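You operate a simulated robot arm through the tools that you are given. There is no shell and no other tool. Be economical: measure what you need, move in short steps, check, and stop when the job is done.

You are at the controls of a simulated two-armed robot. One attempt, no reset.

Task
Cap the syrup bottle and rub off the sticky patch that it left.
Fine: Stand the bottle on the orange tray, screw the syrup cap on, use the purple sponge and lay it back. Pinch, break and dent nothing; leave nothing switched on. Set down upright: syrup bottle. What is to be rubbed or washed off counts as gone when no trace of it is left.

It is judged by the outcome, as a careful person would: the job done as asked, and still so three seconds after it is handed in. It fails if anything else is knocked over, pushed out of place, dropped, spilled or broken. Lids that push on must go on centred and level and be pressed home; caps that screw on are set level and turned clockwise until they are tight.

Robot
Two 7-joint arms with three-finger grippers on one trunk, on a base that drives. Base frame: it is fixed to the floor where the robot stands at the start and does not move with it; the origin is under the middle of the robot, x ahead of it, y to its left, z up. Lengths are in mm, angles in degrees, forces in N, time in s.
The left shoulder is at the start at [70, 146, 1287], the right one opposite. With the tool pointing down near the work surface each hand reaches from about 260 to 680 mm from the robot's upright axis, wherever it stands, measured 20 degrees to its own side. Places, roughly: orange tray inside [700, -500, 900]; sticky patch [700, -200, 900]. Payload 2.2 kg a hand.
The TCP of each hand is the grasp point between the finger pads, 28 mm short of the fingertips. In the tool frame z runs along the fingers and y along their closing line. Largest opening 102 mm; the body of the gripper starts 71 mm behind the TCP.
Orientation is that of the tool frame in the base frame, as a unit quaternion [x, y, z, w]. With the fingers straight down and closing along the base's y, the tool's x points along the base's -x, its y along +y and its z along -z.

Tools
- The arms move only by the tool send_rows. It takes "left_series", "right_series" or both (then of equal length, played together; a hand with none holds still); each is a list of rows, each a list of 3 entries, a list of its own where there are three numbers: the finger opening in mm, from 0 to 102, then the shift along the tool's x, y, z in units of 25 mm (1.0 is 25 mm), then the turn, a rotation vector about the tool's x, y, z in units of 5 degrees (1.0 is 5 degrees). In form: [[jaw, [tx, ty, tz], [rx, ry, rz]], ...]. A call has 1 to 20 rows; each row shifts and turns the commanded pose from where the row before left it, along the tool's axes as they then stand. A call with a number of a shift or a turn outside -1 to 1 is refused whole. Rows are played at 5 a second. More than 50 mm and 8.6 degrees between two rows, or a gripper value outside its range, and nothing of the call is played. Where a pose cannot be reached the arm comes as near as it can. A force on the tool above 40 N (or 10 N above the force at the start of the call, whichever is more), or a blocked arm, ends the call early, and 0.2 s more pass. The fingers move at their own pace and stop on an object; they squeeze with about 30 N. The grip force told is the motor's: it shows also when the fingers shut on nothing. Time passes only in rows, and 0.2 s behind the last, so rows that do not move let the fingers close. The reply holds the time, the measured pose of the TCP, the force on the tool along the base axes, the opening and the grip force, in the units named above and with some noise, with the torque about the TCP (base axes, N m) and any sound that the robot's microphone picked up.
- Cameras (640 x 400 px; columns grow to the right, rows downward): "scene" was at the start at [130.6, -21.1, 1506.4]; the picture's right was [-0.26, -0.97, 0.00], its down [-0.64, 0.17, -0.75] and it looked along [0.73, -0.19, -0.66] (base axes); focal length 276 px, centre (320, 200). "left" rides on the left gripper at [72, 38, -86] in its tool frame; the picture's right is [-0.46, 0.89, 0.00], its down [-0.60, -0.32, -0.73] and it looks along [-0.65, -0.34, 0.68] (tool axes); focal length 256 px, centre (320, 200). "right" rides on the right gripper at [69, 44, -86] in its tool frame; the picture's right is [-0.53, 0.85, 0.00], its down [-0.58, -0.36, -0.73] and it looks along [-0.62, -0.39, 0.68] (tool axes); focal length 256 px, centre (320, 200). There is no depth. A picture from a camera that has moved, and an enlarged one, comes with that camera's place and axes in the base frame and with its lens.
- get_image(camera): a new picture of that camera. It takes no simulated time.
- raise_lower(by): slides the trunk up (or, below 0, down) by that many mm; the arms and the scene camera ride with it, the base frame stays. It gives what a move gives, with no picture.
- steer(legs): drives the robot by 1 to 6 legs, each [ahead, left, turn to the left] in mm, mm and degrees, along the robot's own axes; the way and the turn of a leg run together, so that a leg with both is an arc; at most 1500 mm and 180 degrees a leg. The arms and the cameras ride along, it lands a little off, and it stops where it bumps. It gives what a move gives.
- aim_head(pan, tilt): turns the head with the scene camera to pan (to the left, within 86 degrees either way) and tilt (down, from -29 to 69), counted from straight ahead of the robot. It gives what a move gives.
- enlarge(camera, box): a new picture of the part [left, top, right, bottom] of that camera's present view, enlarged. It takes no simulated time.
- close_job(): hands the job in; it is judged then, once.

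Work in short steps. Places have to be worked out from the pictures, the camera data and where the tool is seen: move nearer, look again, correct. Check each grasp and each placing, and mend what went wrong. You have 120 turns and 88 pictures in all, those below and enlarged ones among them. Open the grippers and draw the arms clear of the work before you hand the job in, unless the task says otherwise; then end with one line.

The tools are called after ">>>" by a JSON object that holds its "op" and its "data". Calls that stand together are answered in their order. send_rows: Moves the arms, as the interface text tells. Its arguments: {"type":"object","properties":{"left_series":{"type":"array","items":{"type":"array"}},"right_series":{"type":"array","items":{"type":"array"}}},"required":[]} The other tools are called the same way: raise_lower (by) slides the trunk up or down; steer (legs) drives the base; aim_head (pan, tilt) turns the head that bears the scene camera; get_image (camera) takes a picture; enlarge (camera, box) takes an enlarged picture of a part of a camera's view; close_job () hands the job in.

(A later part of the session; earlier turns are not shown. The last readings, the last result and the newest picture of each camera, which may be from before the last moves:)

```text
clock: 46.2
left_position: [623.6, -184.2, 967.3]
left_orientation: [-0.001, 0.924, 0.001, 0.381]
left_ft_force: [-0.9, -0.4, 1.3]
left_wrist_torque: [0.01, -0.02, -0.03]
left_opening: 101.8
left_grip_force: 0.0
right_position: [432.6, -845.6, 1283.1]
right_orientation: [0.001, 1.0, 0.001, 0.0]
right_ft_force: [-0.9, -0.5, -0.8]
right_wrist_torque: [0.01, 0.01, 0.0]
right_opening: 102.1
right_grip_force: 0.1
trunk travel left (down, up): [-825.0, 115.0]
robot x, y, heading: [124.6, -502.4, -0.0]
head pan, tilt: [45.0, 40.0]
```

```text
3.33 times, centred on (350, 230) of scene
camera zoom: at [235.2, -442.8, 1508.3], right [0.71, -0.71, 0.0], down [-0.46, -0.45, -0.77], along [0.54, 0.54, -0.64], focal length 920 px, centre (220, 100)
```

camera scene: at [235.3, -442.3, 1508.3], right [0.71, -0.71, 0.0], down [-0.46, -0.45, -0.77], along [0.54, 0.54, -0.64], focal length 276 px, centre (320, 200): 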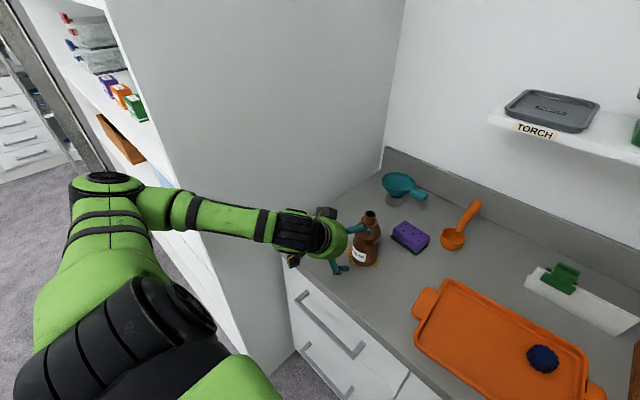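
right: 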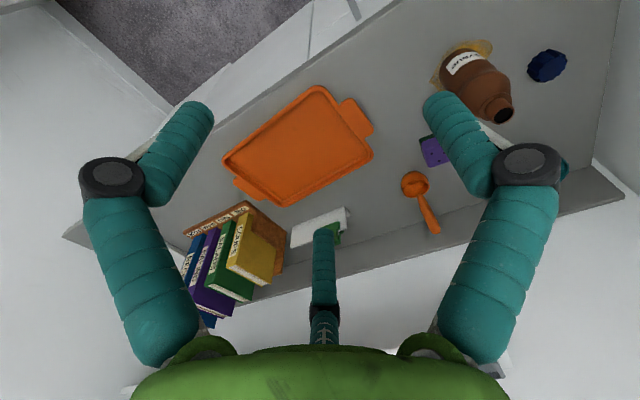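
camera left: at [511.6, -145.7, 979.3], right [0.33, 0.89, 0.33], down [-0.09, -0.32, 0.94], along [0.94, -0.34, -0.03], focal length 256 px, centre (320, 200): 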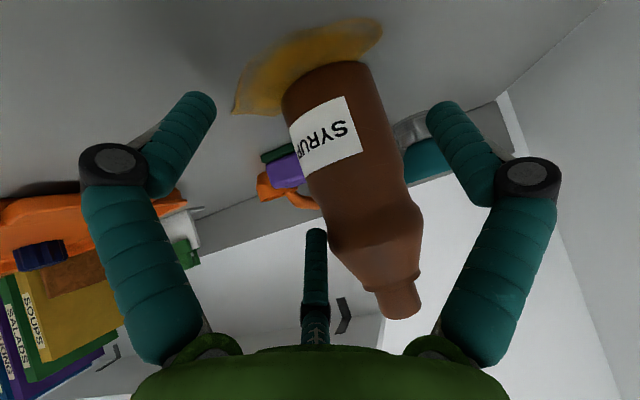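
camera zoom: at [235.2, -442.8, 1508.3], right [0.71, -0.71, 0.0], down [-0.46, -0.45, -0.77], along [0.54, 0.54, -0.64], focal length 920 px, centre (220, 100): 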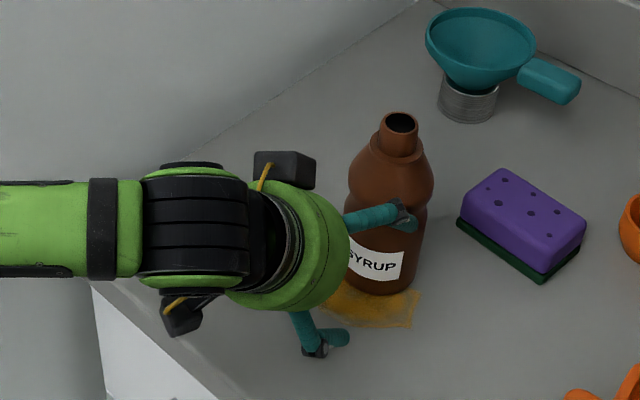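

Visually one finger is near the bottle front. I advance a small step and check that the bottle does not move.

>>> {"op": "send_rows", "data": {"left_series": [[102, [-0.2, 0, 0.2], [0, 0, 0]], [102, [-0.2, 0, 0.2], [0, 0, 0]]]}}

>>> {"op": "enlarge", "data": {"camera": "scene", "box": [270, 170, 430, 290]}}

```text
clock: 46.8
left_position: [638.0, -183.6, 967.6]
left_orientation: [-0.002, 0.924, 0.001, 0.381]
left_ft_force: [0.1, -0.5, -0.2]
left_wrist_torque: [-0.04, -0.01, -0.03]
left_opening: 102.1
left_grip_force: 0.0
right_position: [433.6, -845.6, 1283.2]
right_orientation: [0.001, 1.0, -0.001, 0.0]
right_ft_force: [-0.3, -0.9, -0.1]
right_wrist_torque: [-0.01, 0.0, 0.0]
right_opening: 102.1
right_grip_force: 0.0
trunk travel left (down, up): [-825.0, 115.0]
robot x, y, heading: [123.1, -501.2, -0.0]
head pan, tilt: [45.0, 40.0]
```

```text
3.33 times, centred on (350, 230) of scene
camera zoom: at [235.3, -442.9, 1508.3], right [0.71, -0.71, 0.0], down [-0.46, -0.45, -0.77], along [0.54, 0.54, -0.64], focal length 920 px, centre (220, 100)
```

zoom: 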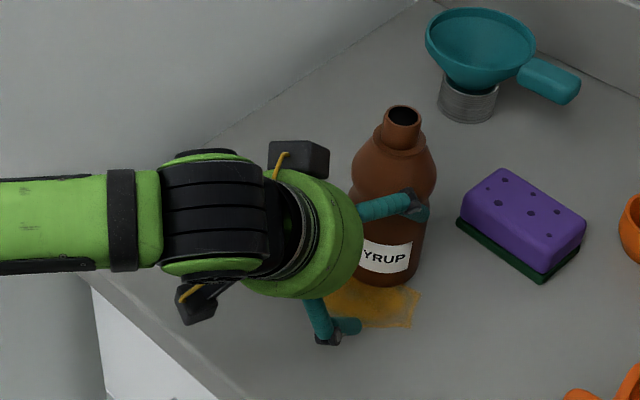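

The bottle moved by several mm, so the third finger is physical. A side grasp is unsuitable, so I back off gently, rise and return the tool to vertical for a top grasp on the neck.

>>> {"op": "send_rows", "data": {"left_series": [[102, [0.3, 0, -0.3], [0, 0, 0]], [102, [0.4, 0, -0.4], [0, 0, 0]], [102, [0.4, 0, -0.4], [0, 0, 0]], [102, [0.4, 0, -0.4], [0, 0, 0]], [102, [0.4, 0, -0.4], [0, 0, 0]], [102, [-0.9, 0, -0.9], [0, 0, 0]], [102, [-0.9, 0, -0.9], [0, 0, 0]], [102, [-0.9, 0, -0.9], [0, 0, 0]], [102, [-0.9, 0, -0.9], [0, 0, 0]], [102, [-0.9, 0, -0.9], [0, 0, 0]], [102, [0, 0, 0], [0, 1, 0]], [102, [0, 0, 0], [0, 1, 0]], [102, [0, 0, 0], [0, 1, 0]], [102, [0, 0, 0], [0, 1, 0]], [102, [0, 0, 0], [0, 1, 0]], [102, [0, 0, 0], [0, 1, 0]], [102, [0, 0, 0], [0, 1, 0]], [102, [0, 0, 0], [0, 1, 0]], [102, [0, 0, -1], [0, 1, 0]], [102, [0, 0, 0], [0, 0, 0]]]}}

>>> {"op": "get_image", "data": {"camera": "scene"}}

>>> {"op": "get_image", "data": {"camera": "left"}}

```text
clock: 51.0
left_position: [567.2, -183.7, 1152.3]
left_orientation: [-0.001, 1.0, -0.001, -0.003]
left_ft_force: [0.4, 1.0, -1.1]
left_wrist_torque: [-0.01, 0.0, 0.03]
left_opening: 101.9
left_grip_force: 0.0
right_position: [432.8, -845.5, 1283.5]
right_orientation: [0.0, 1.0, -0.001, 0.001]
right_ft_force: [0.7, -0.6, -0.2]
right_wrist_torque: [0.01, 0.0, -0.04]
right_opening: 101.9
right_grip_force: 0.0
trunk travel left (down, up): [-825.0, 115.0]
robot x, y, heading: [123.5, -504.3, 0.2]
head pan, tilt: [45.0, 40.0]
```

```text
55 pictures are left
camera scene: at [234.3, -442.8, 1508.3], right [0.71, -0.71, 0.0], down [-0.45, -0.45, -0.77], along [0.54, 0.54, -0.64], focal length 276 px, centre (320, 200)
```

scene: 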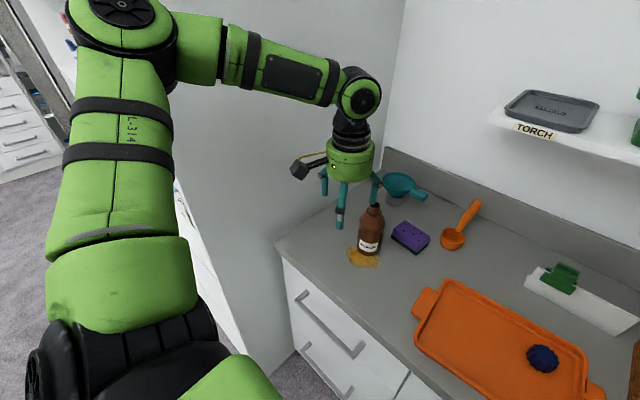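

```text
54 pictures are left
camera left: at [496.0, -146.2, 1239.9], right [0.46, 0.89, 0.0], down [0.61, -0.32, 0.73], along [0.65, -0.34, -0.68], focal length 256 px, centre (320, 200)
```

left: 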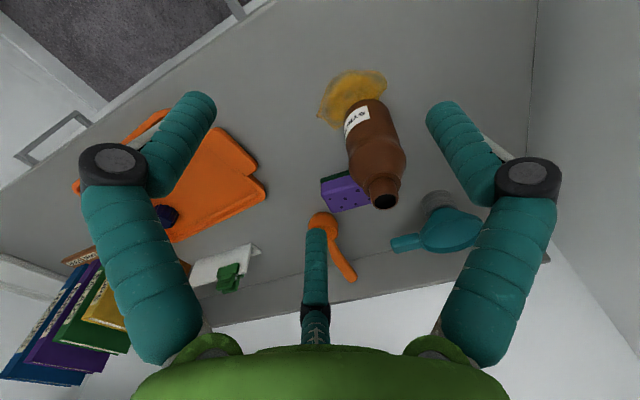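

The bottle is upright, now at about (691,-180). I move over it, staying high, then look down.

>>> {"op": "send_rows", "data": {"left_series": [[102, [0, 0, -1], [0, 0, 0]], [102, [-1, 0, -0.5], [0, 0, 0]], [102, [-1, 0, 0], [0, 0, 0]], [102, [-1, 0, 0], [0, 0, 0]], [102, [-1, 0, 0], [0, 0, 0]], [102, [0, 0, 0], [0, 0, 0]]]}}

>>> {"op": "get_image", "data": {"camera": "left"}}

>>> {"op": "enlarge", "data": {"camera": "scene", "box": [270, 130, 430, 290]}}

```text
clock: 52.4
left_position: [666.0, -185.1, 1190.1]
left_orientation: [-0.002, 1.0, 0.0, 0.0]
left_ft_force: [-0.6, 1.3, -0.5]
left_wrist_torque: [0.05, -0.01, -0.05]
left_opening: 102.1
left_grip_force: 0.0
right_position: [432.3, -846.5, 1283.3]
right_orientation: [0.001, 1.0, 0.0, 0.001]
right_ft_force: [-0.2, 0.2, -0.3]
right_wrist_torque: [0.01, -0.04, 0.0]
right_opening: 102.2
right_grip_force: 0.1
trunk travel left (down, up): [-825.0, 115.0]
robot x, y, heading: [125.3, -505.4, -0.2]
head pan, tilt: [45.0, 40.0]
```

```text
53 pictures are left
camera left: at [595.6, -146.3, 1277.5], right [0.46, 0.89, 0.0], down [0.61, -0.32, 0.73], along [0.65, -0.34, -0.68], focal length 256 px, centre (320, 200)
```

left: 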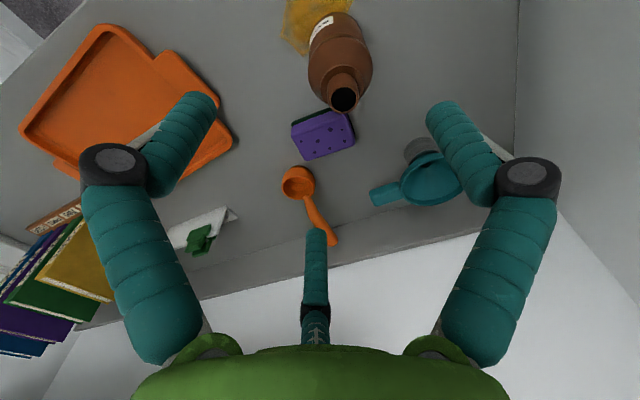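

```text
2.50 times, centred on (350, 210) of scene
camera zoom: at [234.5, -442.6, 1508.3], right [0.71, -0.71, 0.0], down [-0.46, -0.45, -0.77], along [0.54, 0.54, -0.64], focal length 690 px, centre (245, 175)
```

zoom: 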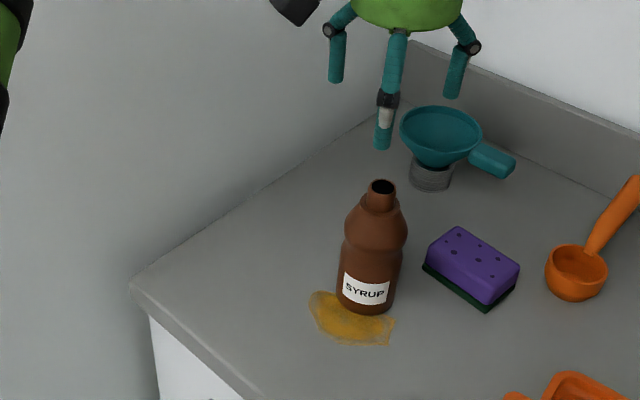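

The bottle is at (691,-178) with its top at z≈1068 and the neck above ≈1045. I centre over it and descend to TCP z≈1076 around the neck.

>>> {"op": "send_rows", "data": {"left_series": [[80, [-1, 0.28, 0], [0, 0, 0]], [80, [0, 0, 1], [0, 0, 0]], [80, [0, 0, 1], [0, 0, 0]], [80, [0, 0, 1], [0, 0, 0]], [80, [0, 0, 0.8], [0, 0, 0]], [80, [0, 0, 0], [0, 0, 0]]]}}

>>> {"op": "get_image", "data": {"camera": "left"}}

>>> {"op": "enlarge", "data": {"camera": "scene", "box": [310, 150, 430, 270]}}

```text
clock: 53.8
left_position: [692.5, -176.9, 1094.9]
left_orientation: [-0.002, 1.0, 0.0, 0.0]
left_ft_force: [0.0, 0.6, -0.6]
left_wrist_torque: [0.01, -0.04, 0.04]
left_opening: 79.9
left_grip_force: 0.0
right_position: [430.8, -845.3, 1283.4]
right_orientation: [0.001, 1.0, 0.0, 0.001]
right_ft_force: [0.0, -0.3, -0.1]
right_wrist_torque: [0.0, -0.02, 0.02]
right_opening: 102.2
right_grip_force: 0.1
trunk travel left (down, up): [-825.0, 115.0]
robot x, y, heading: [124.2, -504.0, -0.0]
head pan, tilt: [45.0, 40.0]
```

```text
51 pictures are left
camera left: at [620.4, -138.8, 1182.6], right [0.46, 0.89, 0.0], down [0.61, -0.31, 0.73], along [0.65, -0.34, -0.68], focal length 256 px, centre (320, 200)
```

left: 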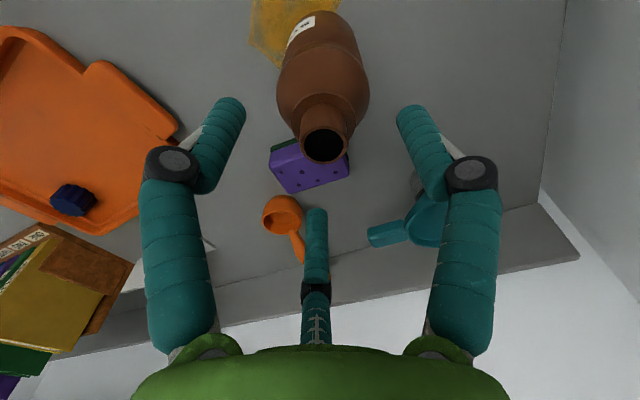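

```text
3.33 times, centred on (370, 210) of scene
camera zoom: at [233.9, -442.8, 1508.4], right [0.71, -0.71, 0.0], down [-0.45, -0.45, -0.77], along [0.54, 0.54, -0.64], focal length 920 px, centre (153, 167)
```

zoom: 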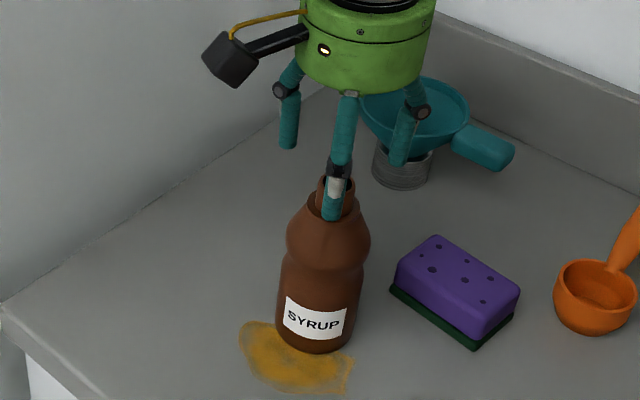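

Centred. I descend 19 mm more and close on the neck.

>>> {"op": "send_rows", "data": {"left_series": [[80, [0, 0.05, 0.76], [0, 0, 0]], [60, [0, 0, 0], [0, 0, 0]], [40, [0, 0, 0], [0, 0, 0]], [20, [0, 0, 0], [0, 0, 0]], [20, [0, 0, 0], [0, 0, 0]], [20, [0, 0, 0], [0, 0, 0]]]}}

>>> {"op": "enlarge", "data": {"camera": "scene", "box": [310, 150, 430, 270]}}

```text
clock: 55.2
left_position: [693.3, -176.2, 1076.2]
left_orientation: [-0.001, 1.0, 0.001, -0.001]
left_ft_force: [0.6, -0.8, -0.2]
left_wrist_torque: [-0.06, 0.04, 0.02]
left_opening: 25.8
left_grip_force: 29.8
right_position: [432.3, -847.1, 1283.3]
right_orientation: [0.001, 1.0, 0.0, 0.001]
right_ft_force: [-0.2, 0.8, 0.2]
right_wrist_torque: [0.0, -0.04, 0.0]
right_opening: 101.9
right_grip_force: 0.1
trunk travel left (down, up): [-825.0, 115.0]
robot x, y, heading: [124.0, -509.0, -0.2]
head pan, tilt: [45.0, 40.0]
```

```text
3.33 times, centred on (370, 210) of scene
camera zoom: at [234.6, -443.1, 1508.3], right [0.71, -0.71, 0.0], down [-0.46, -0.45, -0.77], along [0.54, 0.54, -0.64], focal length 920 px, centre (153, 167)
```

zoom: 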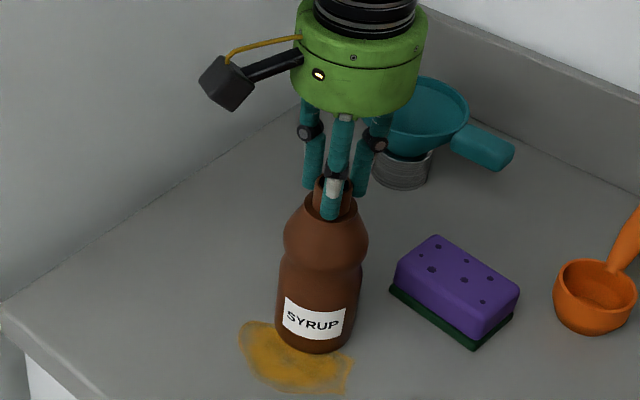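

The neck is held (25.8 mm). I lift 75 mm and check the hang.

>>> {"op": "send_rows", "data": {"left_series": [[20, [0, 0, -0.5], [0, 0, 0]], [20, [0, 0, -0.5], [0, 0, 0]], [20, [0, 0, -1], [0, 0, 0]], [20, [0, 0, -1], [0, 0, 0]], [20, [0, 0, 0], [0, 0, 0]]]}}

>>> {"op": "aim_head", "data": {"pan": 15, "tilt": 45}}

>>> {"op": "get_image", "data": {"camera": "scene"}}

```text
clock: 56.4
left_position: [692.7, -176.9, 1149.6]
left_orientation: [-0.001, 1.0, 0.0, -0.001]
left_ft_force: [0.6, 0.0, -2.0]
left_wrist_torque: [-0.01, -0.01, -0.02]
left_opening: 25.6
left_grip_force: 29.9
right_position: [432.8, -845.7, 1284.7]
right_orientation: [0.0, 1.0, 0.001, 0.002]
right_ft_force: [-0.3, -0.2, -0.1]
right_wrist_torque: [-0.03, 0.02, 0.04]
right_opening: 101.8
right_grip_force: 0.1
trunk travel left (down, up): [-825.0, 115.0]
robot x, y, heading: [126.6, -500.7, -0.3]
head pan, tilt: [45.0, 40.0]
```

```text
clock: 57.3
left_position: [692.6, -176.6, 1150.0]
left_orientation: [-0.001, 1.0, 0.0, -0.001]
left_ft_force: [0.0, 0.7, -1.7]
left_wrist_torque: [-0.01, 0.0, -0.04]
left_opening: 25.7
left_grip_force: 30.2
right_position: [433.9, -846.2, 1284.2]
right_orientation: [0.001, 1.0, 0.0, 0.001]
right_ft_force: [-0.4, 0.0, 0.4]
right_wrist_torque: [0.05, 0.0, 0.01]
right_opening: 102.2
right_grip_force: 0.1
trunk travel left (down, up): [-825.0, 115.0]
robot x, y, heading: [126.7, -502.9, -0.0]
head pan, tilt: [15.0, 45.0]
```

```text
48 pictures are left
camera scene: at [253.1, -481.8, 1501.0], right [0.26, -0.97, 0.0], down [-0.68, -0.18, -0.71], along [0.68, 0.18, -0.71], focal length 276 px, centre (320, 200)
```

scene: 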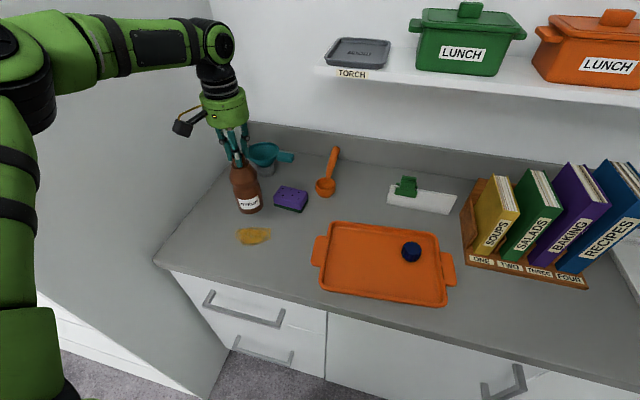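

The bottle hangs straight and weighs about 0.2 kg. I carry it to the tray at about (645,-475) and lower it close to the floor of the tray (≈905).

>>> {"op": "send_rows", "data": {"left_series": [[20, [0.15, -0.9, 0], [0, 0, 0]], [20, [0.15, -1, 0], [0, 0, 0]], [20, [0.15, -1, 0], [0, 0, 0]], [20, [0.15, -1, 0], [0, 0, 0]], [20, [0.15, -1, 0], [0, 0, 0]], [20, [0.15, -1, 0], [0, 0, 0]], [20, [0.15, -1, 0], [0, 0, 0]], [20, [0.15, -1, 0], [0, 0, 0]], [20, [0.15, -1, 0], [0, 0, 0]], [20, [0.15, -1, 0], [0, 0, 0]], [20, [0.15, -1, 0], [0, 0, 0]], [20, [0.2, -1, 0], [0, 0, 0]], [20, [0, 0, 1], [0, 0, 0]], [20, [0, 0, 1], [0, 0, 0]], [20, [0, 0, 0.4], [0, 0, 0]], [20, [0, 0, 0], [0, 0, 0]]]}}

>>> {"op": "get_image", "data": {"camera": "scene"}}

```text
clock: 60.7
left_position: [577.8, -384.0, 1098.9]
left_orientation: [-0.002, 1.0, -0.001, 0.001]
left_ft_force: [0.3, 0.5, 0.3]
left_wrist_torque: [0.01, -0.03, 0.0]
left_opening: 25.8
left_grip_force: 29.8
left hand out of reach, approached as far as the arm can: row 6, 7, 8, 9, 10, 11, 12, 14
right_position: [433.5, -846.1, 1284.3]
right_orientation: [0.0, 1.0, 0.0, 0.0]
right_ft_force: [-0.2, 0.3, 1.1]
right_wrist_torque: [0.01, 0.0, 0.02]
right_opening: 102.0
right_grip_force: 0.1
trunk travel left (down, up): [-825.0, 115.0]
robot x, y, heading: [123.7, -505.8, -0.3]
head pan, tilt: [15.0, 45.0]
```

```text
47 pictures are left
camera scene: at [253.2, -482.0, 1501.0], right [0.26, -0.97, 0.0], down [-0.68, -0.18, -0.71], along [0.68, 0.18, -0.71], focal length 276 px, centre (320, 200)
```

scene: 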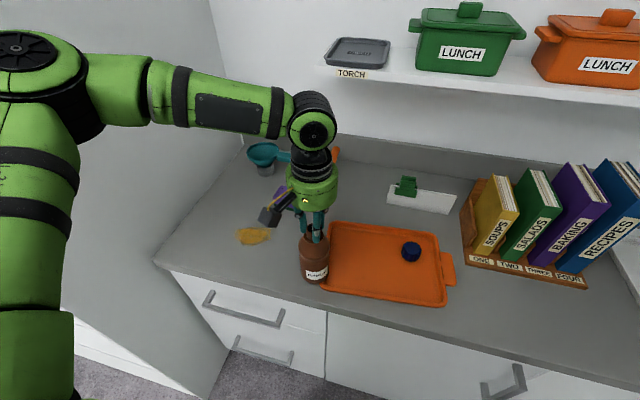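

The arm hit a joint limit at (578,-384) and the bottle is low there. I raise it and see where the hand goes.

>>> {"op": "send_rows", "data": {"left_series": [[20, [0, 0, -1], [0, 0, 0]], [20, [0, 0, -1], [0, 0, 0]], [20, [0, 0, -1], [0, 0, 0]]]}}

>>> {"op": "get_image", "data": {"camera": "scene"}}

```text
clock: 61.5
left_position: [579.7, -385.3, 1174.7]
left_orientation: [-0.002, 1.0, 0.0, -0.001]
left_ft_force: [0.3, -0.5, 0.1]
left_wrist_torque: [0.0, -0.03, 0.01]
left_opening: 25.6
left_grip_force: 29.9
right_position: [432.8, -845.7, 1284.0]
right_orientation: [0.001, 1.0, 0.0, 0.0]
right_ft_force: [0.5, -0.9, 0.1]
right_wrist_torque: [0.02, -0.02, 0.01]
right_opening: 101.8
right_grip_force: 0.1
trunk travel left (down, up): [-825.0, 115.0]
robot x, y, heading: [123.2, -502.1, 0.2]
head pan, tilt: [15.0, 45.0]
```

```text
46 pictures are left
camera scene: at [252.9, -482.0, 1501.0], right [0.26, -0.97, 0.0], down [-0.68, -0.18, -0.71], along [0.68, 0.18, -0.71], focal length 276 px, centre (320, 200)
```

scene: 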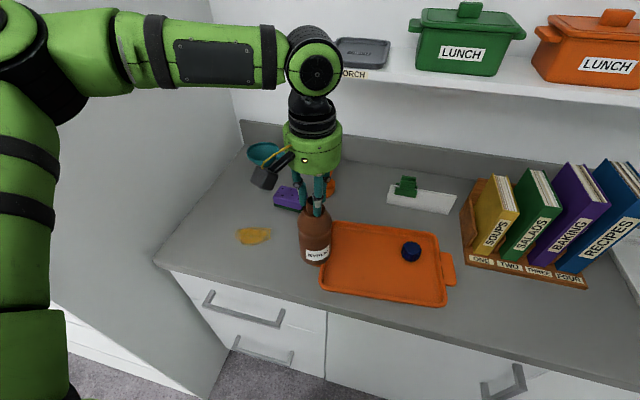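

The bottle is still well held. I use the base to bring it over the tray (ahead 66, right 90) and then lower with the trunk.

>>> {"op": "steer", "data": {"legs": [[0, -90, 0], [66, 0, 0]]}}

>>> {"op": "raise_lower", "data": {"by": -85}}

>>> {"op": "get_image", "data": {"camera": "scene"}}

```text
clock: 63.2
left_position: [637.0, -472.4, 1176.9]
left_orientation: [-0.001, 1.0, -0.001, 0.003]
left_ft_force: [-0.1, 0.5, -0.7]
left_wrist_torque: [0.02, -0.07, -0.03]
left_opening: 25.6
left_grip_force: 30.0
right_position: [490.3, -932.9, 1287.4]
right_orientation: [0.0, 1.0, -0.003, 0.005]
right_ft_force: [-0.8, 0.6, 0.2]
right_wrist_torque: [-0.05, -0.09, 0.03]
right_opening: 101.9
right_grip_force: 0.0
trunk travel left (down, up): [-825.0, 115.0]
robot x, y, heading: [190.9, -594.3, -0.3]
head pan, tilt: [15.0, 45.0]
```

```text
clock: 64.4
left_position: [643.5, -474.6, 1089.6]
left_orientation: [-0.002, 1.0, 0.0, 0.0]
left_ft_force: [-0.1, 0.4, -0.7]
left_wrist_torque: [-0.01, 0.01, 0.01]
left_opening: 25.7
left_grip_force: 30.3
right_position: [497.2, -934.7, 1199.4]
right_orientation: [0.0, 1.0, -0.001, 0.002]
right_ft_force: [0.5, -0.6, 0.3]
right_wrist_torque: [0.02, 0.01, -0.01]
right_opening: 102.2
right_grip_force: 0.1
trunk travel left (down, up): [-740.0, 200.0]
robot x, y, heading: [189.6, -594.8, -0.0]
head pan, tilt: [15.0, 45.0]
```

```text
45 pictures are left
camera scene: at [317.4, -571.2, 1416.1], right [0.26, -0.97, 0.0], down [-0.68, -0.18, -0.71], along [0.68, 0.18, -0.71], focal length 276 px, centre (320, 200)
```

scene: 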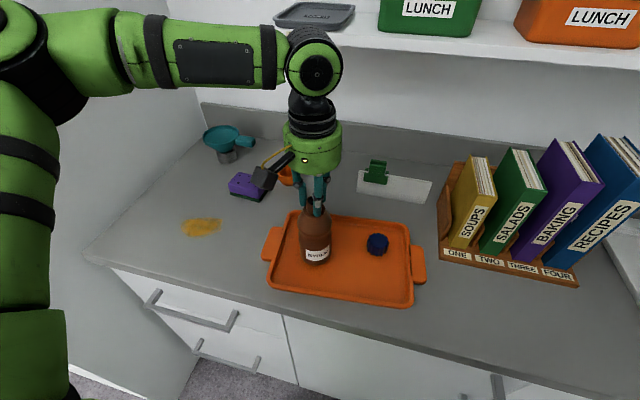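

The bottle hangs about 9 mm above the tray floor. I lower in small trunk steps, watching the force.

>>> {"op": "raise_lower", "data": {"by": -7}}

>>> {"op": "raise_lower", "data": {"by": -2}}

```text
clock: 65.0
left_position: [643.9, -475.3, 1082.1]
left_orientation: [-0.002, 1.0, 0.001, -0.001]
left_ft_force: [0.2, 0.2, -0.2]
left_wrist_torque: [-0.01, 0.01, -0.02]
left_opening: 25.6
left_grip_force: 29.8
right_position: [497.8, -935.7, 1192.6]
right_orientation: [0.001, 1.0, 0.0, 0.001]
right_ft_force: [-1.6, -0.2, 0.1]
right_wrist_torque: [0.0, -0.01, -0.01]
right_opening: 102.0
right_grip_force: 0.1
trunk travel left (down, up): [-733.0, 207.0]
robot x, y, heading: [191.9, -594.4, -0.2]
head pan, tilt: [15.0, 45.0]
```

```text
clock: 65.5
left_position: [642.5, -475.3, 1081.3]
left_orientation: [-0.002, 1.0, 0.0, 0.0]
left_ft_force: [0.2, 0.5, 4.0]
left_wrist_torque: [0.08, 0.09, -0.03]
left_opening: 25.5
left_grip_force: 29.6
right_position: [497.1, -936.2, 1190.3]
right_orientation: [-0.001, 1.0, 0.001, 0.001]
right_ft_force: [0.5, -0.9, -0.1]
right_wrist_torque: [-0.03, 0.0, 0.0]
right_opening: 102.0
right_grip_force: 0.1
trunk travel left (down, up): [-731.0, 209.0]
robot x, y, heading: [194.4, -590.2, -0.1]
head pan, tilt: [15.0, 45.0]
```

The bottle stands on the tray. I open, raise the trunk to clear the neck, then move the left hand away to the left.

>>> {"op": "send_rows", "data": {"left_series": [[40, [0, 0, 0], [0, 0, 0]], [70, [0, 0, 0], [0, 0, 0]], [80, [0, 0, 0], [0, 0, 0]]]}}

>>> {"op": "raise_lower", "data": {"by": 94}}

>>> {"op": "send_rows", "data": {"left_series": [[80, [0, 1, -0.5], [0, 0, 0]], [80, [0, 1, 0], [0, 0, 0]], [80, [0, 1, 0], [0, 0, 0]], [80, [0, 1, 0], [0, 0, 0]], [80, [0, 1, 0], [0, 0, 0]], [80, [0, 1, 0], [0, 0, 0]], [80, [0, 1, 0], [0, 0, 0]], [80, [0, 1, 0], [0, 0, 0]]]}}

>>> {"op": "get_image", "data": {"camera": "scene"}}

```text
clock: 66.3
left_position: [644.3, -475.4, 1080.8]
left_orientation: [-0.002, 1.0, 0.0, 0.0]
left_ft_force: [0.0, -1.0, -0.1]
left_wrist_torque: [0.02, -0.03, 0.0]
left_opening: 79.9
left_grip_force: 0.1
right_position: [497.0, -935.1, 1189.5]
right_orientation: [0.0, 1.0, -0.001, 0.001]
right_ft_force: [-0.1, 0.0, 0.5]
right_wrist_torque: [-0.01, 0.01, -0.04]
right_opening: 101.8
right_grip_force: 0.1
trunk travel left (down, up): [-731.0, 209.0]
robot x, y, heading: [189.6, -594.3, -0.2]
head pan, tilt: [15.0, 45.0]
```

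```text
clock: 67.6
left_position: [644.2, -474.4, 1173.1]
left_orientation: [-0.002, 1.0, 0.0, 0.0]
left_ft_force: [-0.2, -0.3, -0.9]
left_wrist_torque: [-0.03, -0.01, 0.01]
left_opening: 79.8
left_grip_force: 0.1
right_position: [498.4, -937.1, 1283.3]
right_orientation: [0.0, 1.0, 0.0, 0.001]
right_ft_force: [0.5, -0.9, -0.2]
right_wrist_torque: [-0.01, 0.0, 0.0]
right_opening: 101.9
right_grip_force: 0.0
trunk travel left (down, up): [-825.0, 115.0]
robot x, y, heading: [193.5, -588.8, -0.1]
head pan, tilt: [15.0, 45.0]
```

```text
clock: 69.4
left_position: [642.9, -275.0, 1186.2]
left_orientation: [-0.002, 1.0, -0.002, 0.0]
left_ft_force: [0.3, 0.6, -0.1]
left_wrist_torque: [0.0, -0.01, 0.04]
left_opening: 80.0
left_grip_force: 0.0
right_position: [498.2, -934.6, 1284.3]
right_orientation: [0.0, 1.0, -0.001, 0.002]
right_ft_force: [0.2, 0.0, -0.8]
right_wrist_torque: [-0.04, 0.04, 0.0]
right_opening: 102.0
right_grip_force: 0.1
trunk travel left (down, up): [-825.0, 115.0]
robot x, y, heading: [187.1, -594.0, -0.1]
head pan, tilt: [15.0, 45.0]
```

```text
44 pictures are left
camera scene: at [317.8, -570.1, 1501.1], right [0.26, -0.97, 0.0], down [-0.68, -0.18, -0.71], along [0.68, 0.18, -0.71], focal length 276 px, centre (320, 200)
```

scene: 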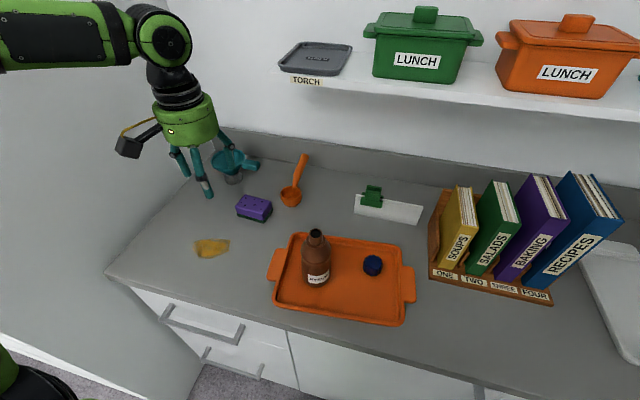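

The bottle stands upright on the tray at about (643,-475) and the cap is at about (697,-600). I bring the right hand over the cap.

>>> {"op": "send_rows", "data": {"right_series": [[80, [-0.57, 0.957, 0], [0, 0, 0]], [80, [-0.57, 0.957, 0], [0, 0, 0]], [80, [-0.57, 0.957, 0], [0, 0, 0]], [80, [-0.57, 0.957, 0], [0, 0, 0]], [80, [-0.57, 0.957, 0], [0, 0, 0]], [80, [-0.57, 0.957, 0], [0, 0, 0]], [80, [-0.57, 0.957, 0], [0, 0, 0]], [80, [-0.57, 0.957, 0], [0, 0, 0]], [80, [-0.57, 0.957, 0], [0, 0, 0]], [80, [-0.57, 0.957, 0], [0, 0, 0]], [80, [-0.57, 0.957, 0], [0, 0, 0]], [80, [-0.57, 0.957, 0], [0, 0, 0]], [80, [-0.57, 0.957, 0], [0, 0, 0]], [80, [-0.57, 0.957, 0], [0, 0, 0]], [80, [0, 0, 1], [0, 0, 0]], [80, [0, 0, 1], [0, 0, 0]], [80, [0, 0, 1], [0, 0, 0]], [80, [0, 0, 1], [0, 0, 0]], [80, [0, 0, 1], [0, 0, 0]], [80, [0, 0, 1], [0, 0, 0]]]}}

>>> {"op": "get_image", "data": {"camera": "right"}}

>>> {"op": "get_image", "data": {"camera": "scene"}}

```text
clock: 73.6
left_position: [643.0, -275.1, 1187.2]
left_orientation: [-0.001, 1.0, 0.0, -0.001]
left_ft_force: [1.4, -0.7, -0.4]
left_wrist_torque: [-0.02, 0.02, 0.0]
left_opening: 79.9
left_grip_force: 0.1
right_position: [629.3, -716.2, 1133.0]
right_orientation: [0.001, 1.0, -0.001, 0.0]
right_ft_force: [-0.3, 0.0, -0.2]
right_wrist_torque: [0.01, 0.03, 0.04]
right_opening: 79.8
right_grip_force: 0.0
right hand out of reach, approached as far as the arm can: row 10, 11, 12, 13, 14
trunk travel left (down, up): [-825.0, 115.0]
robot x, y, heading: [188.9, -593.2, -0.0]
head pan, tilt: [15.0, 45.0]
```

```text
43 pictures are left
camera right: at [561.4, -671.8, 1218.8], right [0.53, 0.85, 0.0], down [0.58, -0.36, 0.73], along [0.62, -0.39, -0.68], focal length 256 px, centre (320, 200)
```

right: 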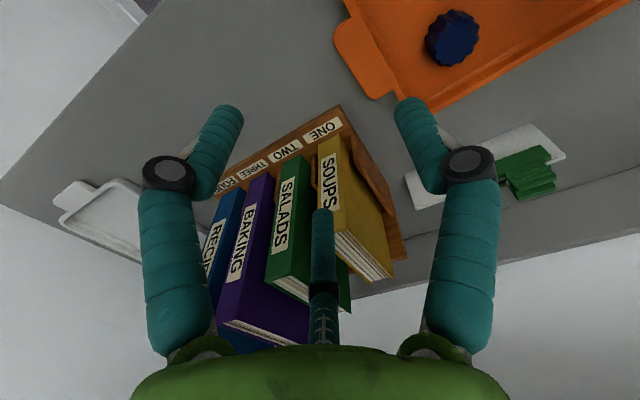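

```text
42 pictures are left
camera scene: at [319.0, -571.8, 1501.0], right [0.26, -0.97, 0.0], down [-0.68, -0.18, -0.71], along [0.68, 0.18, -0.71], focal length 276 px, centre (320, 200)
```

scene: 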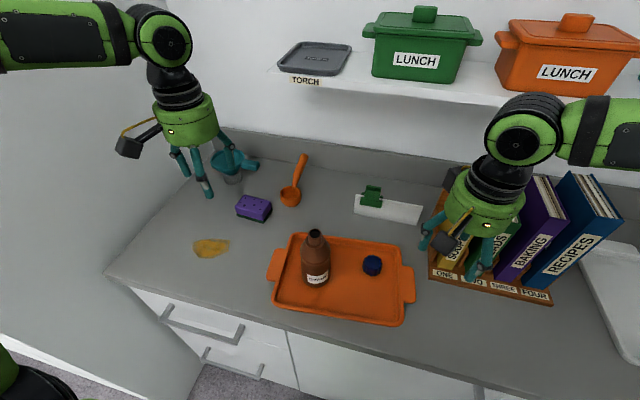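

The right arm met the same inward limit when folded. I raise it, extend forward first, and then come inward.

>>> {"op": "send_rows", "data": {"right_series": [[80, [0, 0, -1], [0, 0, 0]], [80, [0, 0, -1], [0, 0, 0]], [80, [0, 0, -1], [0, 0, 0]], [80, [0, 0, -1], [0, 0, 0]], [80, [-1, 0, 0], [0, 0, 0]], [80, [-1, 0, 0], [0, 0, 0]], [80, [-1, 0, 0], [0, 0, 0]], [80, [-1, 0, 0], [0, 0, 0]], [80, [0, 1, 0], [0, 0, 0]], [80, [0, 1, 0], [0, 0, 0]], [80, [0, 1, 0], [0, 0, 0]], [80, [0, 1, 0], [0, 0, 0]], [80, [0, 0.6, 0], [0, 0, 0]], [80, [0, 0, 0], [0, 0, 0]]]}}

```text
clock: 76.6
left_position: [642.4, -275.0, 1186.2]
left_orientation: [-0.002, 1.0, 0.0, 0.0]
left_ft_force: [-0.5, -0.5, -0.2]
left_wrist_torque: [0.02, 0.01, 0.0]
left_opening: 79.9
left_grip_force: 0.0
right_position: [649.6, -711.7, 1212.8]
right_orientation: [0.0, 1.0, 0.0, 0.001]
right_ft_force: [0.8, -0.1, 0.1]
right_wrist_torque: [-0.04, -0.01, 0.01]
right_opening: 80.2
right_grip_force: 0.0
right hand out of reach, approached as far as the arm can: row 6, 7, 8, 9, 10, 11, 12, 13
trunk travel left (down, up): [-825.0, 115.0]
robot x, y, heading: [186.0, -592.1, 0.3]
head pan, tilt: [15.0, 45.0]
```

I swing outward, extend, and then come in from the extended posture, mirroring the path that worked for the left arm.

>>> {"op": "send_rows", "data": {"right_series": [[80, [0, -1, -0.5], [0, 0, 0]], [80, [0, -1, -0.5], [0, 0, 0]], [80, [0, -1, -0.5], [0, 0, 0]], [80, [0, -1, -0.5], [0, 0, 0]], [80, [0, -1, -0.5], [0, 0, 0]], [80, [0, -1, -0.5], [0, 0, 0]], [80, [0, -1, 0], [0, 0, 0]], [80, [0, -1, 0], [0, 0, 0]], [80, [0, -1, 0], [0, 0, 0]], [80, [-1, 0, 0], [0, 0, 0]], [80, [-1, 0, 0], [0, 0, 0]], [80, [-1, 0, 0], [0, 0, 0]], [80, [0, 0, 0], [0, 0, 0]]]}}

>>> {"op": "send_rows", "data": {"right_series": [[80, [0, 1, 0], [0, 0, 0]], [80, [0, 1, 0], [0, 0, 0]], [80, [0, 1, 0], [0, 0, 0]], [80, [0, 1, 0], [0, 0, 0]], [80, [0, 1, 0], [0, 0, 0]], [80, [0, 1, 0], [0, 0, 0]], [80, [0, 1, 0], [0, 0, 0]], [80, [0, 1, 0], [0, 0, 0]], [80, [0, 1, 0], [0, 0, 0]], [80, [0, 0, 0], [0, 0, 0]]]}}

>>> {"op": "get_image", "data": {"camera": "scene"}}

```text
clock: 79.4
left_position: [642.1, -274.7, 1187.7]
left_orientation: [-0.001, 1.0, 0.001, 0.0]
left_ft_force: [-0.7, 0.6, 0.6]
left_wrist_torque: [0.03, -0.04, 0.0]
left_opening: 79.6
left_grip_force: 0.0
right_position: [724.8, -935.0, 1289.7]
right_orientation: [0.0, 1.0, 0.001, 0.003]
right_ft_force: [-0.2, 0.0, 0.8]
right_wrist_torque: [-0.02, -0.02, -0.02]
right_opening: 80.1
right_grip_force: 0.0
trunk travel left (down, up): [-825.0, 115.0]
robot x, y, heading: [192.2, -592.8, -0.2]
head pan, tilt: [15.0, 45.0]
```

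```text
clock: 81.6
left_position: [643.1, -275.5, 1186.5]
left_orientation: [-0.001, 1.0, 0.001, 0.0]
left_ft_force: [-0.2, 1.2, 0.2]
left_wrist_torque: [0.0, 0.01, -0.02]
left_opening: 80.1
left_grip_force: 0.0
right_position: [714.5, -792.5, 1284.1]
right_orientation: [-0.001, 1.0, 0.0, 0.002]
right_ft_force: [-0.7, -0.3, 0.2]
right_wrist_torque: [-0.01, -0.03, 0.01]
right_opening: 79.9
right_grip_force: 0.0
right hand out of reach, approached as far as the arm can: row 6, 7, 8, 9
trunk travel left (down, up): [-825.0, 115.0]
robot x, y, heading: [190.2, -591.8, 0.0]
head pan, tilt: [15.0, 45.0]
```

```text
41 pictures are left
camera scene: at [318.0, -571.9, 1501.1], right [0.26, -0.97, 0.0], down [-0.68, -0.18, -0.71], along [0.68, 0.18, -0.71], focal length 276 px, centre (320, 200)
```

scene: 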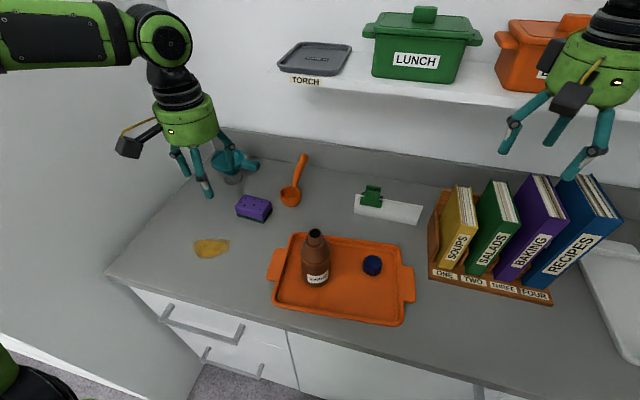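

The inward limit stays, so I'll use the left arm (which reached this spot before) for the cap too. I retract the right hand and shift the base right 100 mm, so cap and bottle lie on the left arm's side.

>>> {"op": "send_rows", "data": {"right_series": [[80, [1, -0.5, 0], [0, 0, 0]], [80, [1, -0.5, 0], [0, 0, 0]], [80, [1, -0.5, 0], [0, 0, 0]], [80, [1, 0, 0], [0, 0, 0]], [80, [1, 0, 0], [0, 0, 0]], [80, [1, 0, 0], [0, 0, 0]], [80, [1, 0, 0], [0, 0, 0]], [80, [1, 0, 0], [0, 0, 0]], [80, [0, 0, 0], [0, 0, 0]]]}}

>>> {"op": "steer", "data": {"legs": [[0, -100, 0]]}}

>>> {"op": "send_rows", "data": {"left_series": [[80, [-1, 0.2, 0], [0, 0, 0]], [80, [-1, 0, 0], [0, 0, 0]], [80, [-1, 0, 0.8], [0, 0, 0]], [80, [0, 0, 0.8], [0, 0, 0]], [80, [0, -1, 0], [0, 0, 0]], [80, [0, -1, 0], [0, 0, 0]], [80, [0, -1, 0], [0, 0, 0]], [80, [0, -1, 0], [0, 0, 0]], [80, [0, -1, 0], [0, 0, 0]], [80, [0, -1, 0], [0, 0, 0]], [80, [0, -1, 0], [0, 0, 0]], [80, [0, -1, 0], [0, 0, 0]], [80, [0, 0, 0], [0, 0, 0]]]}}

>>> {"op": "get_image", "data": {"camera": "scene"}}

```text
clock: 83.6
left_position: [644.2, -275.1, 1187.2]
left_orientation: [-0.001, 1.0, -0.001, -0.001]
left_ft_force: [-0.2, 0.1, -0.6]
left_wrist_torque: [0.01, 0.02, 0.01]
left_opening: 80.0
left_grip_force: 0.0
right_position: [515.2, -829.5, 1282.0]
right_orientation: [0.0, 1.0, 0.0, 0.001]
right_ft_force: [0.4, 0.3, 0.4]
right_wrist_torque: [0.01, -0.01, 0.0]
right_opening: 80.0
right_grip_force: 0.1
trunk travel left (down, up): [-825.0, 115.0]
robot x, y, heading: [187.2, -591.7, -0.2]
head pan, tilt: [15.0, 45.0]
```

```text
clock: 84.8
left_position: [642.0, -369.4, 1186.8]
left_orientation: [-0.002, 1.0, -0.003, -0.001]
left_ft_force: [-0.5, 0.2, 0.2]
left_wrist_torque: [-0.02, 0.02, 0.0]
left_opening: 79.9
left_grip_force: 0.1
right_position: [515.5, -923.7, 1284.6]
right_orientation: [-0.001, 1.0, -0.003, 0.002]
right_ft_force: [-0.6, 0.5, 0.3]
right_wrist_torque: [-0.05, 0.0, 0.01]
right_opening: 79.9
right_grip_force: 0.1
trunk travel left (down, up): [-825.0, 115.0]
robot x, y, heading: [190.6, -691.8, -0.0]
head pan, tilt: [15.0, 45.0]
```

```text
clock: 87.5
left_position: [695.8, -543.8, 1149.4]
left_orientation: [-0.003, 1.0, -0.001, 0.0]
left_ft_force: [0.0, -0.5, -0.2]
left_wrist_torque: [-0.01, 0.0, 0.0]
left_opening: 80.2
left_grip_force: 0.0
left hand out of reach, approached as far as the arm can: row 11, 12
right_position: [515.4, -928.8, 1284.2]
right_orientation: [0.0, 1.0, -0.001, 0.001]
right_ft_force: [0.9, 0.2, 0.1]
right_wrist_torque: [-0.02, 0.0, 0.02]
right_opening: 80.1
right_grip_force: 0.1
trunk travel left (down, up): [-825.0, 115.0]
robot x, y, heading: [189.8, -691.8, 0.2]
head pan, tilt: [15.0, 45.0]
```

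```text
40 pictures are left
camera scene: at [318.8, -670.7, 1501.0], right [0.26, -0.97, 0.0], down [-0.68, -0.18, -0.71], along [0.68, 0.18, -0.71], focal length 276 px, centre (320, 200)
```

scene: 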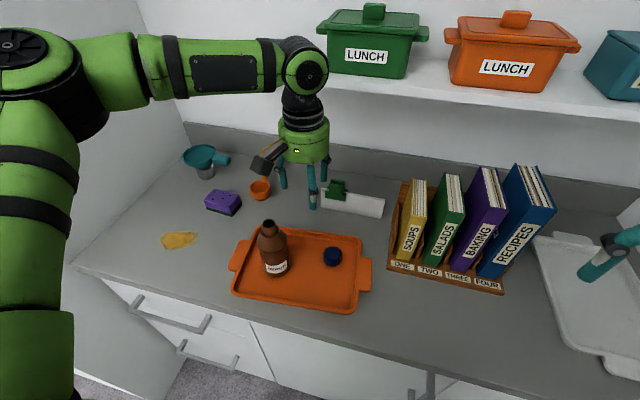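

The inward limit looks like a wrist-yaw limit. Since cap and bottle are round, I turn the tool 30° clockwise to relieve it and then continue inward to the cap.

>>> {"op": "send_rows", "data": {"left_series": [[80, [0, 0, 0], [0, 0, 1]], [80, [0, 0, 0], [0, 0, 1]], [80, [0, 0, 0], [0, 0, 1]], [80, [0, 0, 0], [0, 0, 1]], [80, [0, 0, 0], [0, 0, 1]], [80, [0, 0, 0], [0, 0, 1]], [80, [-0.58, -0.96, 0], [0, 0, 0]], [80, [-0.58, -0.96, 0], [0, 0, 0]], [80, [0, 0, 0], [0, 0, 0]]]}}

```text
clock: 89.5
left_position: [671.2, -563.7, 1152.4]
left_orientation: [0.256, 0.967, -0.001, -0.001]
left_ft_force: [0.4, -0.5, -0.3]
left_wrist_torque: [-0.03, 0.0, 0.01]
left_opening: 80.3
left_grip_force: 0.1
left hand out of reach, approached as far as the arm can: row 7, 8
right_position: [515.7, -928.1, 1284.1]
right_orientation: [-0.001, 1.0, -0.001, 0.001]
right_ft_force: [0.3, 0.4, 0.6]
right_wrist_torque: [-0.03, 0.02, -0.01]
right_opening: 80.0
right_grip_force: 0.1
trunk travel left (down, up): [-825.0, 115.0]
robot x, y, heading: [189.8, -693.4, 0.0]
head pan, tilt: [15.0, 45.0]
```

Not yaw. I raise the trunk and back up a little, so that the arm works more stretched, then try again.

>>> {"op": "raise_lower", "data": {"by": 115}}

>>> {"op": "steer", "data": {"legs": [[-80, 0, 0]]}}

>>> {"op": "send_rows", "data": {"left_series": [[80, [0, 0, 1], [0, 0, 0]], [80, [0, 0, 1], [0, 0, 0]], [80, [0, 0, 1], [0, 0, 0]], [80, [0, 0, 1], [0, 0, 0]], [80, [-0.88, 0.175, 0.5], [0, 0, 0]], [80, [-0.88, 0.175, 0], [0, 0, 0]], [80, [-0.88, 0.175, 0], [0, 0, 0]], [80, [-0.88, 0.175, 0], [0, 0, 0]], [80, [-0.88, 0.175, 0], [0, 0, 0]], [80, [0, 0, 0], [0, 0, 0]]]}}

>>> {"op": "get_image", "data": {"camera": "scene"}}

```text
clock: 91.0
left_position: [668.5, -563.4, 1267.5]
left_orientation: [0.256, 0.967, 0.0, 0.0]
left_ft_force: [-0.1, 0.0, 0.2]
left_wrist_torque: [-0.01, 0.0, 0.01]
left_opening: 80.1
left_grip_force: 0.0
right_position: [514.1, -927.7, 1398.6]
right_orientation: [0.0, 1.0, 0.0, 0.001]
right_ft_force: [0.5, 0.1, 0.7]
right_wrist_torque: [0.03, -0.03, -0.02]
right_opening: 80.1
right_grip_force: 0.0
trunk travel left (down, up): [-940.0, 0.0]
robot x, y, heading: [189.1, -691.8, 0.1]
head pan, tilt: [15.0, 45.0]
```

```text
clock: 92.1
left_position: [602.8, -563.7, 1263.2]
left_orientation: [0.255, 0.967, -0.002, -0.004]
left_ft_force: [1.5, 0.2, 0.6]
left_wrist_torque: [0.03, 0.16, 0.01]
left_opening: 80.0
left_grip_force: 0.0
right_position: [447.9, -927.6, 1394.4]
right_orientation: [0.0, 1.0, -0.001, -0.003]
right_ft_force: [2.1, 0.2, -0.5]
right_wrist_torque: [0.0, 0.12, 0.02]
right_opening: 80.3
right_grip_force: 0.1
trunk travel left (down, up): [-940.0, 0.0]
robot x, y, heading: [110.3, -691.7, -0.0]
head pan, tilt: [15.0, 45.0]
```

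```text
clock: 94.3
left_position: [624.3, -518.9, 1195.7]
left_orientation: [0.256, 0.967, -0.001, 0.002]
left_ft_force: [0.1, 0.0, -0.2]
left_wrist_torque: [-0.01, -0.01, 0.01]
left_opening: 80.0
left_grip_force: 0.0
left hand out of reach, approached as far as the arm can: row 2, 3, 4, 5, 6, 7, 8, 9
right_position: [435.4, -928.0, 1398.2]
right_orientation: [0.001, 1.0, 0.0, 0.002]
right_ft_force: [0.5, -0.7, -0.7]
right_wrist_torque: [0.01, 0.0, 0.01]
right_opening: 80.1
right_grip_force: 0.1
trunk travel left (down, up): [-940.0, 0.0]
robot x, y, heading: [106.2, -695.6, 0.1]
head pan, tilt: [15.0, 45.0]
```

```text
39 pictures are left
camera scene: at [238.8, -670.7, 1616.1], right [0.26, -0.97, 0.0], down [-0.68, -0.18, -0.71], along [0.68, 0.18, -0.71], focal length 276 px, centre (320, 200)
```

scene: 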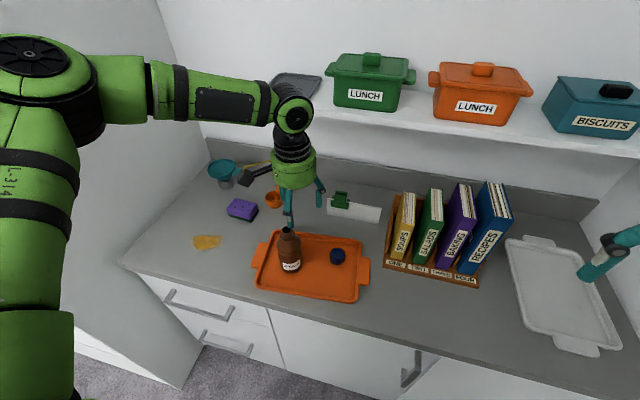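

I first swing the hand outward at height, restoring yaw, then lower the trunk; a nearly straight arm may reset the elbow posture.

>>> {"op": "send_rows", "data": {"left_series": [[80, [0, 0, -0.3], [0, 0, -1]], [80, [0, 0, 0], [0, 0, -1]], [80, [0, 0, 0], [0, 0, -1]], [80, [0, 0, 0], [0, 0, -1]], [80, [0, 0, 0], [0, 0, -1]], [80, [0, 0, 0], [0, 0, -1]], [80, [0, 1, 0], [0, 0, 0]], [80, [0, 1, 0], [0, 0, 0]], [80, [0, 1, 0], [0, 0, 0]], [80, [0, 1, 0], [0, 0, 0]], [80, [0, 1, 0], [0, 0, 0]], [80, [0, 1, 0], [0, 0, 0]], [80, [0, 1, 0], [0, 0, 0]], [80, [0, 1, 0], [0, 0, 0]], [80, [0, 1, 0], [0, 0, 0]], [80, [0, 1, 0], [0, 0, 0]], [80, [0, 1, 0], [0, 0, 0]], [80, [-0.5, 0, 0], [0, 0, 0]]]}}

>>> {"op": "raise_lower", "data": {"by": -115}}

>>> {"op": "send_rows", "data": {"left_series": [[80, [0, 0, 1], [0, 0, 0]], [80, [0, 0, 1], [0, 0, 0]], [80, [0, 0, 1], [0, 0, 0]], [80, [0, 0, 0], [0, 0, 0]]]}}

>>> {"op": "get_image", "data": {"camera": "scene"}}

```text
clock: 98.1
left_position: [636.2, -242.5, 1202.3]
left_orientation: [-0.002, 1.0, -0.001, 0.0]
left_ft_force: [0.6, -0.3, 0.0]
left_wrist_torque: [0.01, 0.02, -0.01]
left_opening: 80.3
left_grip_force: 0.0
right_position: [436.7, -928.6, 1399.3]
right_orientation: [0.0, 1.0, 0.0, 0.001]
right_ft_force: [1.0, 0.1, -0.9]
right_wrist_torque: [0.0, 0.0, 0.02]
right_opening: 80.0
right_grip_force: 0.0
trunk travel left (down, up): [-940.0, 0.0]
robot x, y, heading: [108.0, -691.7, -0.3]
head pan, tilt: [15.0, 45.0]
```

```text
clock: 99.5
left_position: [634.3, -243.1, 1087.1]
left_orientation: [-0.004, 1.0, -0.001, 0.0]
left_ft_force: [0.5, 0.2, -0.5]
left_wrist_torque: [-0.01, 0.0, 0.01]
left_opening: 79.8
left_grip_force: 0.2
right_position: [435.8, -928.2, 1283.4]
right_orientation: [0.001, 1.0, 0.0, 0.002]
right_ft_force: [0.4, 0.4, 0.0]
right_wrist_torque: [0.0, 0.0, -0.02]
right_opening: 79.7
right_grip_force: 0.0
trunk travel left (down, up): [-825.0, 115.0]
robot x, y, heading: [110.1, -692.9, 0.2]
head pan, tilt: [15.0, 45.0]
```

```text
clock: 100.5
left_position: [634.2, -242.5, 1013.4]
left_orientation: [-0.003, 1.0, -0.001, 0.0]
left_ft_force: [-0.5, 0.2, -0.7]
left_wrist_torque: [0.01, 0.02, -0.03]
left_opening: 79.7
left_grip_force: 0.0
right_position: [436.4, -927.3, 1282.1]
right_orientation: [-0.001, 1.0, 0.0, 0.001]
right_ft_force: [0.0, 0.4, -0.2]
right_wrist_torque: [0.0, 0.01, 0.0]
right_opening: 80.2
right_grip_force: 0.2
trunk travel left (down, up): [-825.0, 115.0]
robot x, y, heading: [109.9, -691.9, 0.0]
head pan, tilt: [15.0, 45.0]
```

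```text
38 pictures are left
camera scene: at [239.2, -670.9, 1501.0], right [0.26, -0.97, 0.0], down [-0.68, -0.18, -0.71], along [0.68, 0.18, -0.71], focal length 276 px, centre (320, 200)
```

scene: 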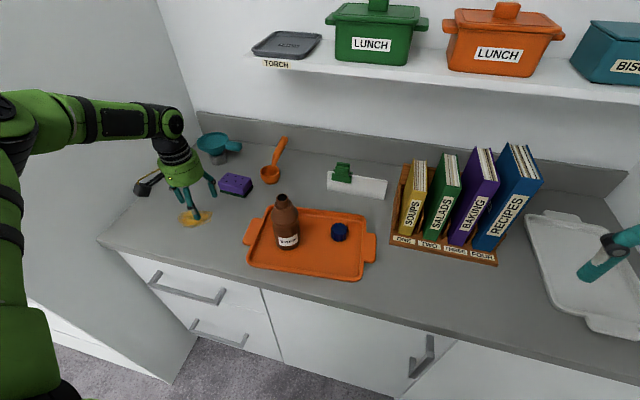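

The posture persists, so I'll turn the whole robot instead: heading −40° puts the tray on the left arm's natural side. First I raise and retract the left hand.

>>> {"op": "send_rows", "data": {"left_series": [[80, [0, 0, -1], [0, 0, 0]], [80, [0, 0, -1], [0, 0, 0]], [80, [0, 0, -1], [0, 0, 0]], [80, [0, 0, -1], [0, 0, 0]], [80, [0, 0, -1], [0, 0, 0]], [80, [0, 0, -1], [0, 0, 0]], [80, [0, 0, -1], [0, 0, 0]], [80, [0, 0, -1], [0, 0, 0]], [80, [0.4, -1, 0], [0, 0, 0]], [80, [0.4, -1, 0], [0, 0, 0]], [80, [0.4, -1, 0], [0, 0, 0]], [80, [0.4, -1, 0], [0, 0, 0]], [80, [0.4, -1, 0], [0, 0, 0]], [80, [0.4, -1, 0], [0, 0, 0]], [80, [0.4, -1, 0], [0, 0, 0]], [80, [0.2, -1, 0], [0, 0, 0]]]}}

>>> {"op": "steer", "data": {"legs": [[0, 190, 0], [30, 0, 0]]}}

>>> {"op": "get_image", "data": {"camera": "scene"}}

```text
clock: 103.9
left_position: [559.9, -444.9, 1212.7]
left_orientation: [-0.003, 1.0, 0.0, 0.0]
left_ft_force: [-0.2, -0.5, 0.5]
left_wrist_torque: [0.04, 0.0, 0.0]
left_opening: 80.2
left_grip_force: 0.1
right_position: [436.1, -928.5, 1284.3]
right_orientation: [0.0, 1.0, 0.0, 0.0]
right_ft_force: [-0.4, -0.9, -0.1]
right_wrist_torque: [-0.02, -0.02, -0.01]
right_opening: 79.8
right_grip_force: 0.0
trunk travel left (down, up): [-825.0, 115.0]
robot x, y, heading: [109.2, -697.6, 0.2]
head pan, tilt: [15.0, 45.0]
```

```text
clock: 105.9
left_position: [582.6, -253.9, 1217.0]
left_orientation: [-0.004, 1.0, -0.001, 0.003]
left_ft_force: [-1.5, -0.6, -0.3]
left_wrist_torque: [0.02, -0.12, 0.02]
left_opening: 80.0
left_grip_force: 0.1
right_position: [457.6, -738.9, 1285.2]
right_orientation: [-0.001, 1.0, 0.001, 0.004]
right_ft_force: [-1.3, 0.2, 1.4]
right_wrist_torque: [0.01, -0.09, -0.01]
right_opening: 79.9
right_grip_force: 0.1
trunk travel left (down, up): [-825.0, 115.0]
robot x, y, heading: [139.0, -502.8, -0.0]
head pan, tilt: [15.0, 45.0]
```

```text
37 pictures are left
camera scene: at [259.5, -481.7, 1502.0], right [0.26, -0.97, 0.0], down [-0.68, -0.18, -0.71], along [0.69, 0.18, -0.7], focal length 276 px, centre (320, 200)
```

scene: 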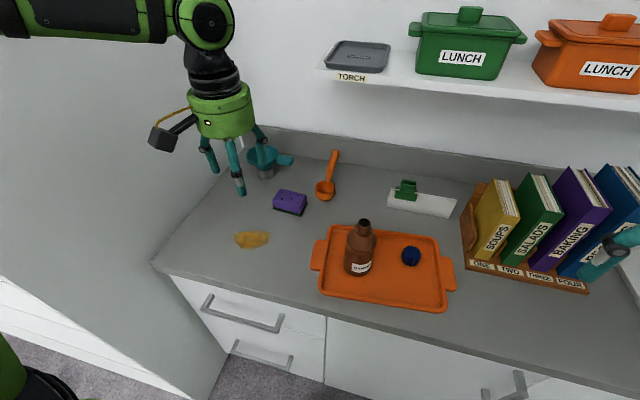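

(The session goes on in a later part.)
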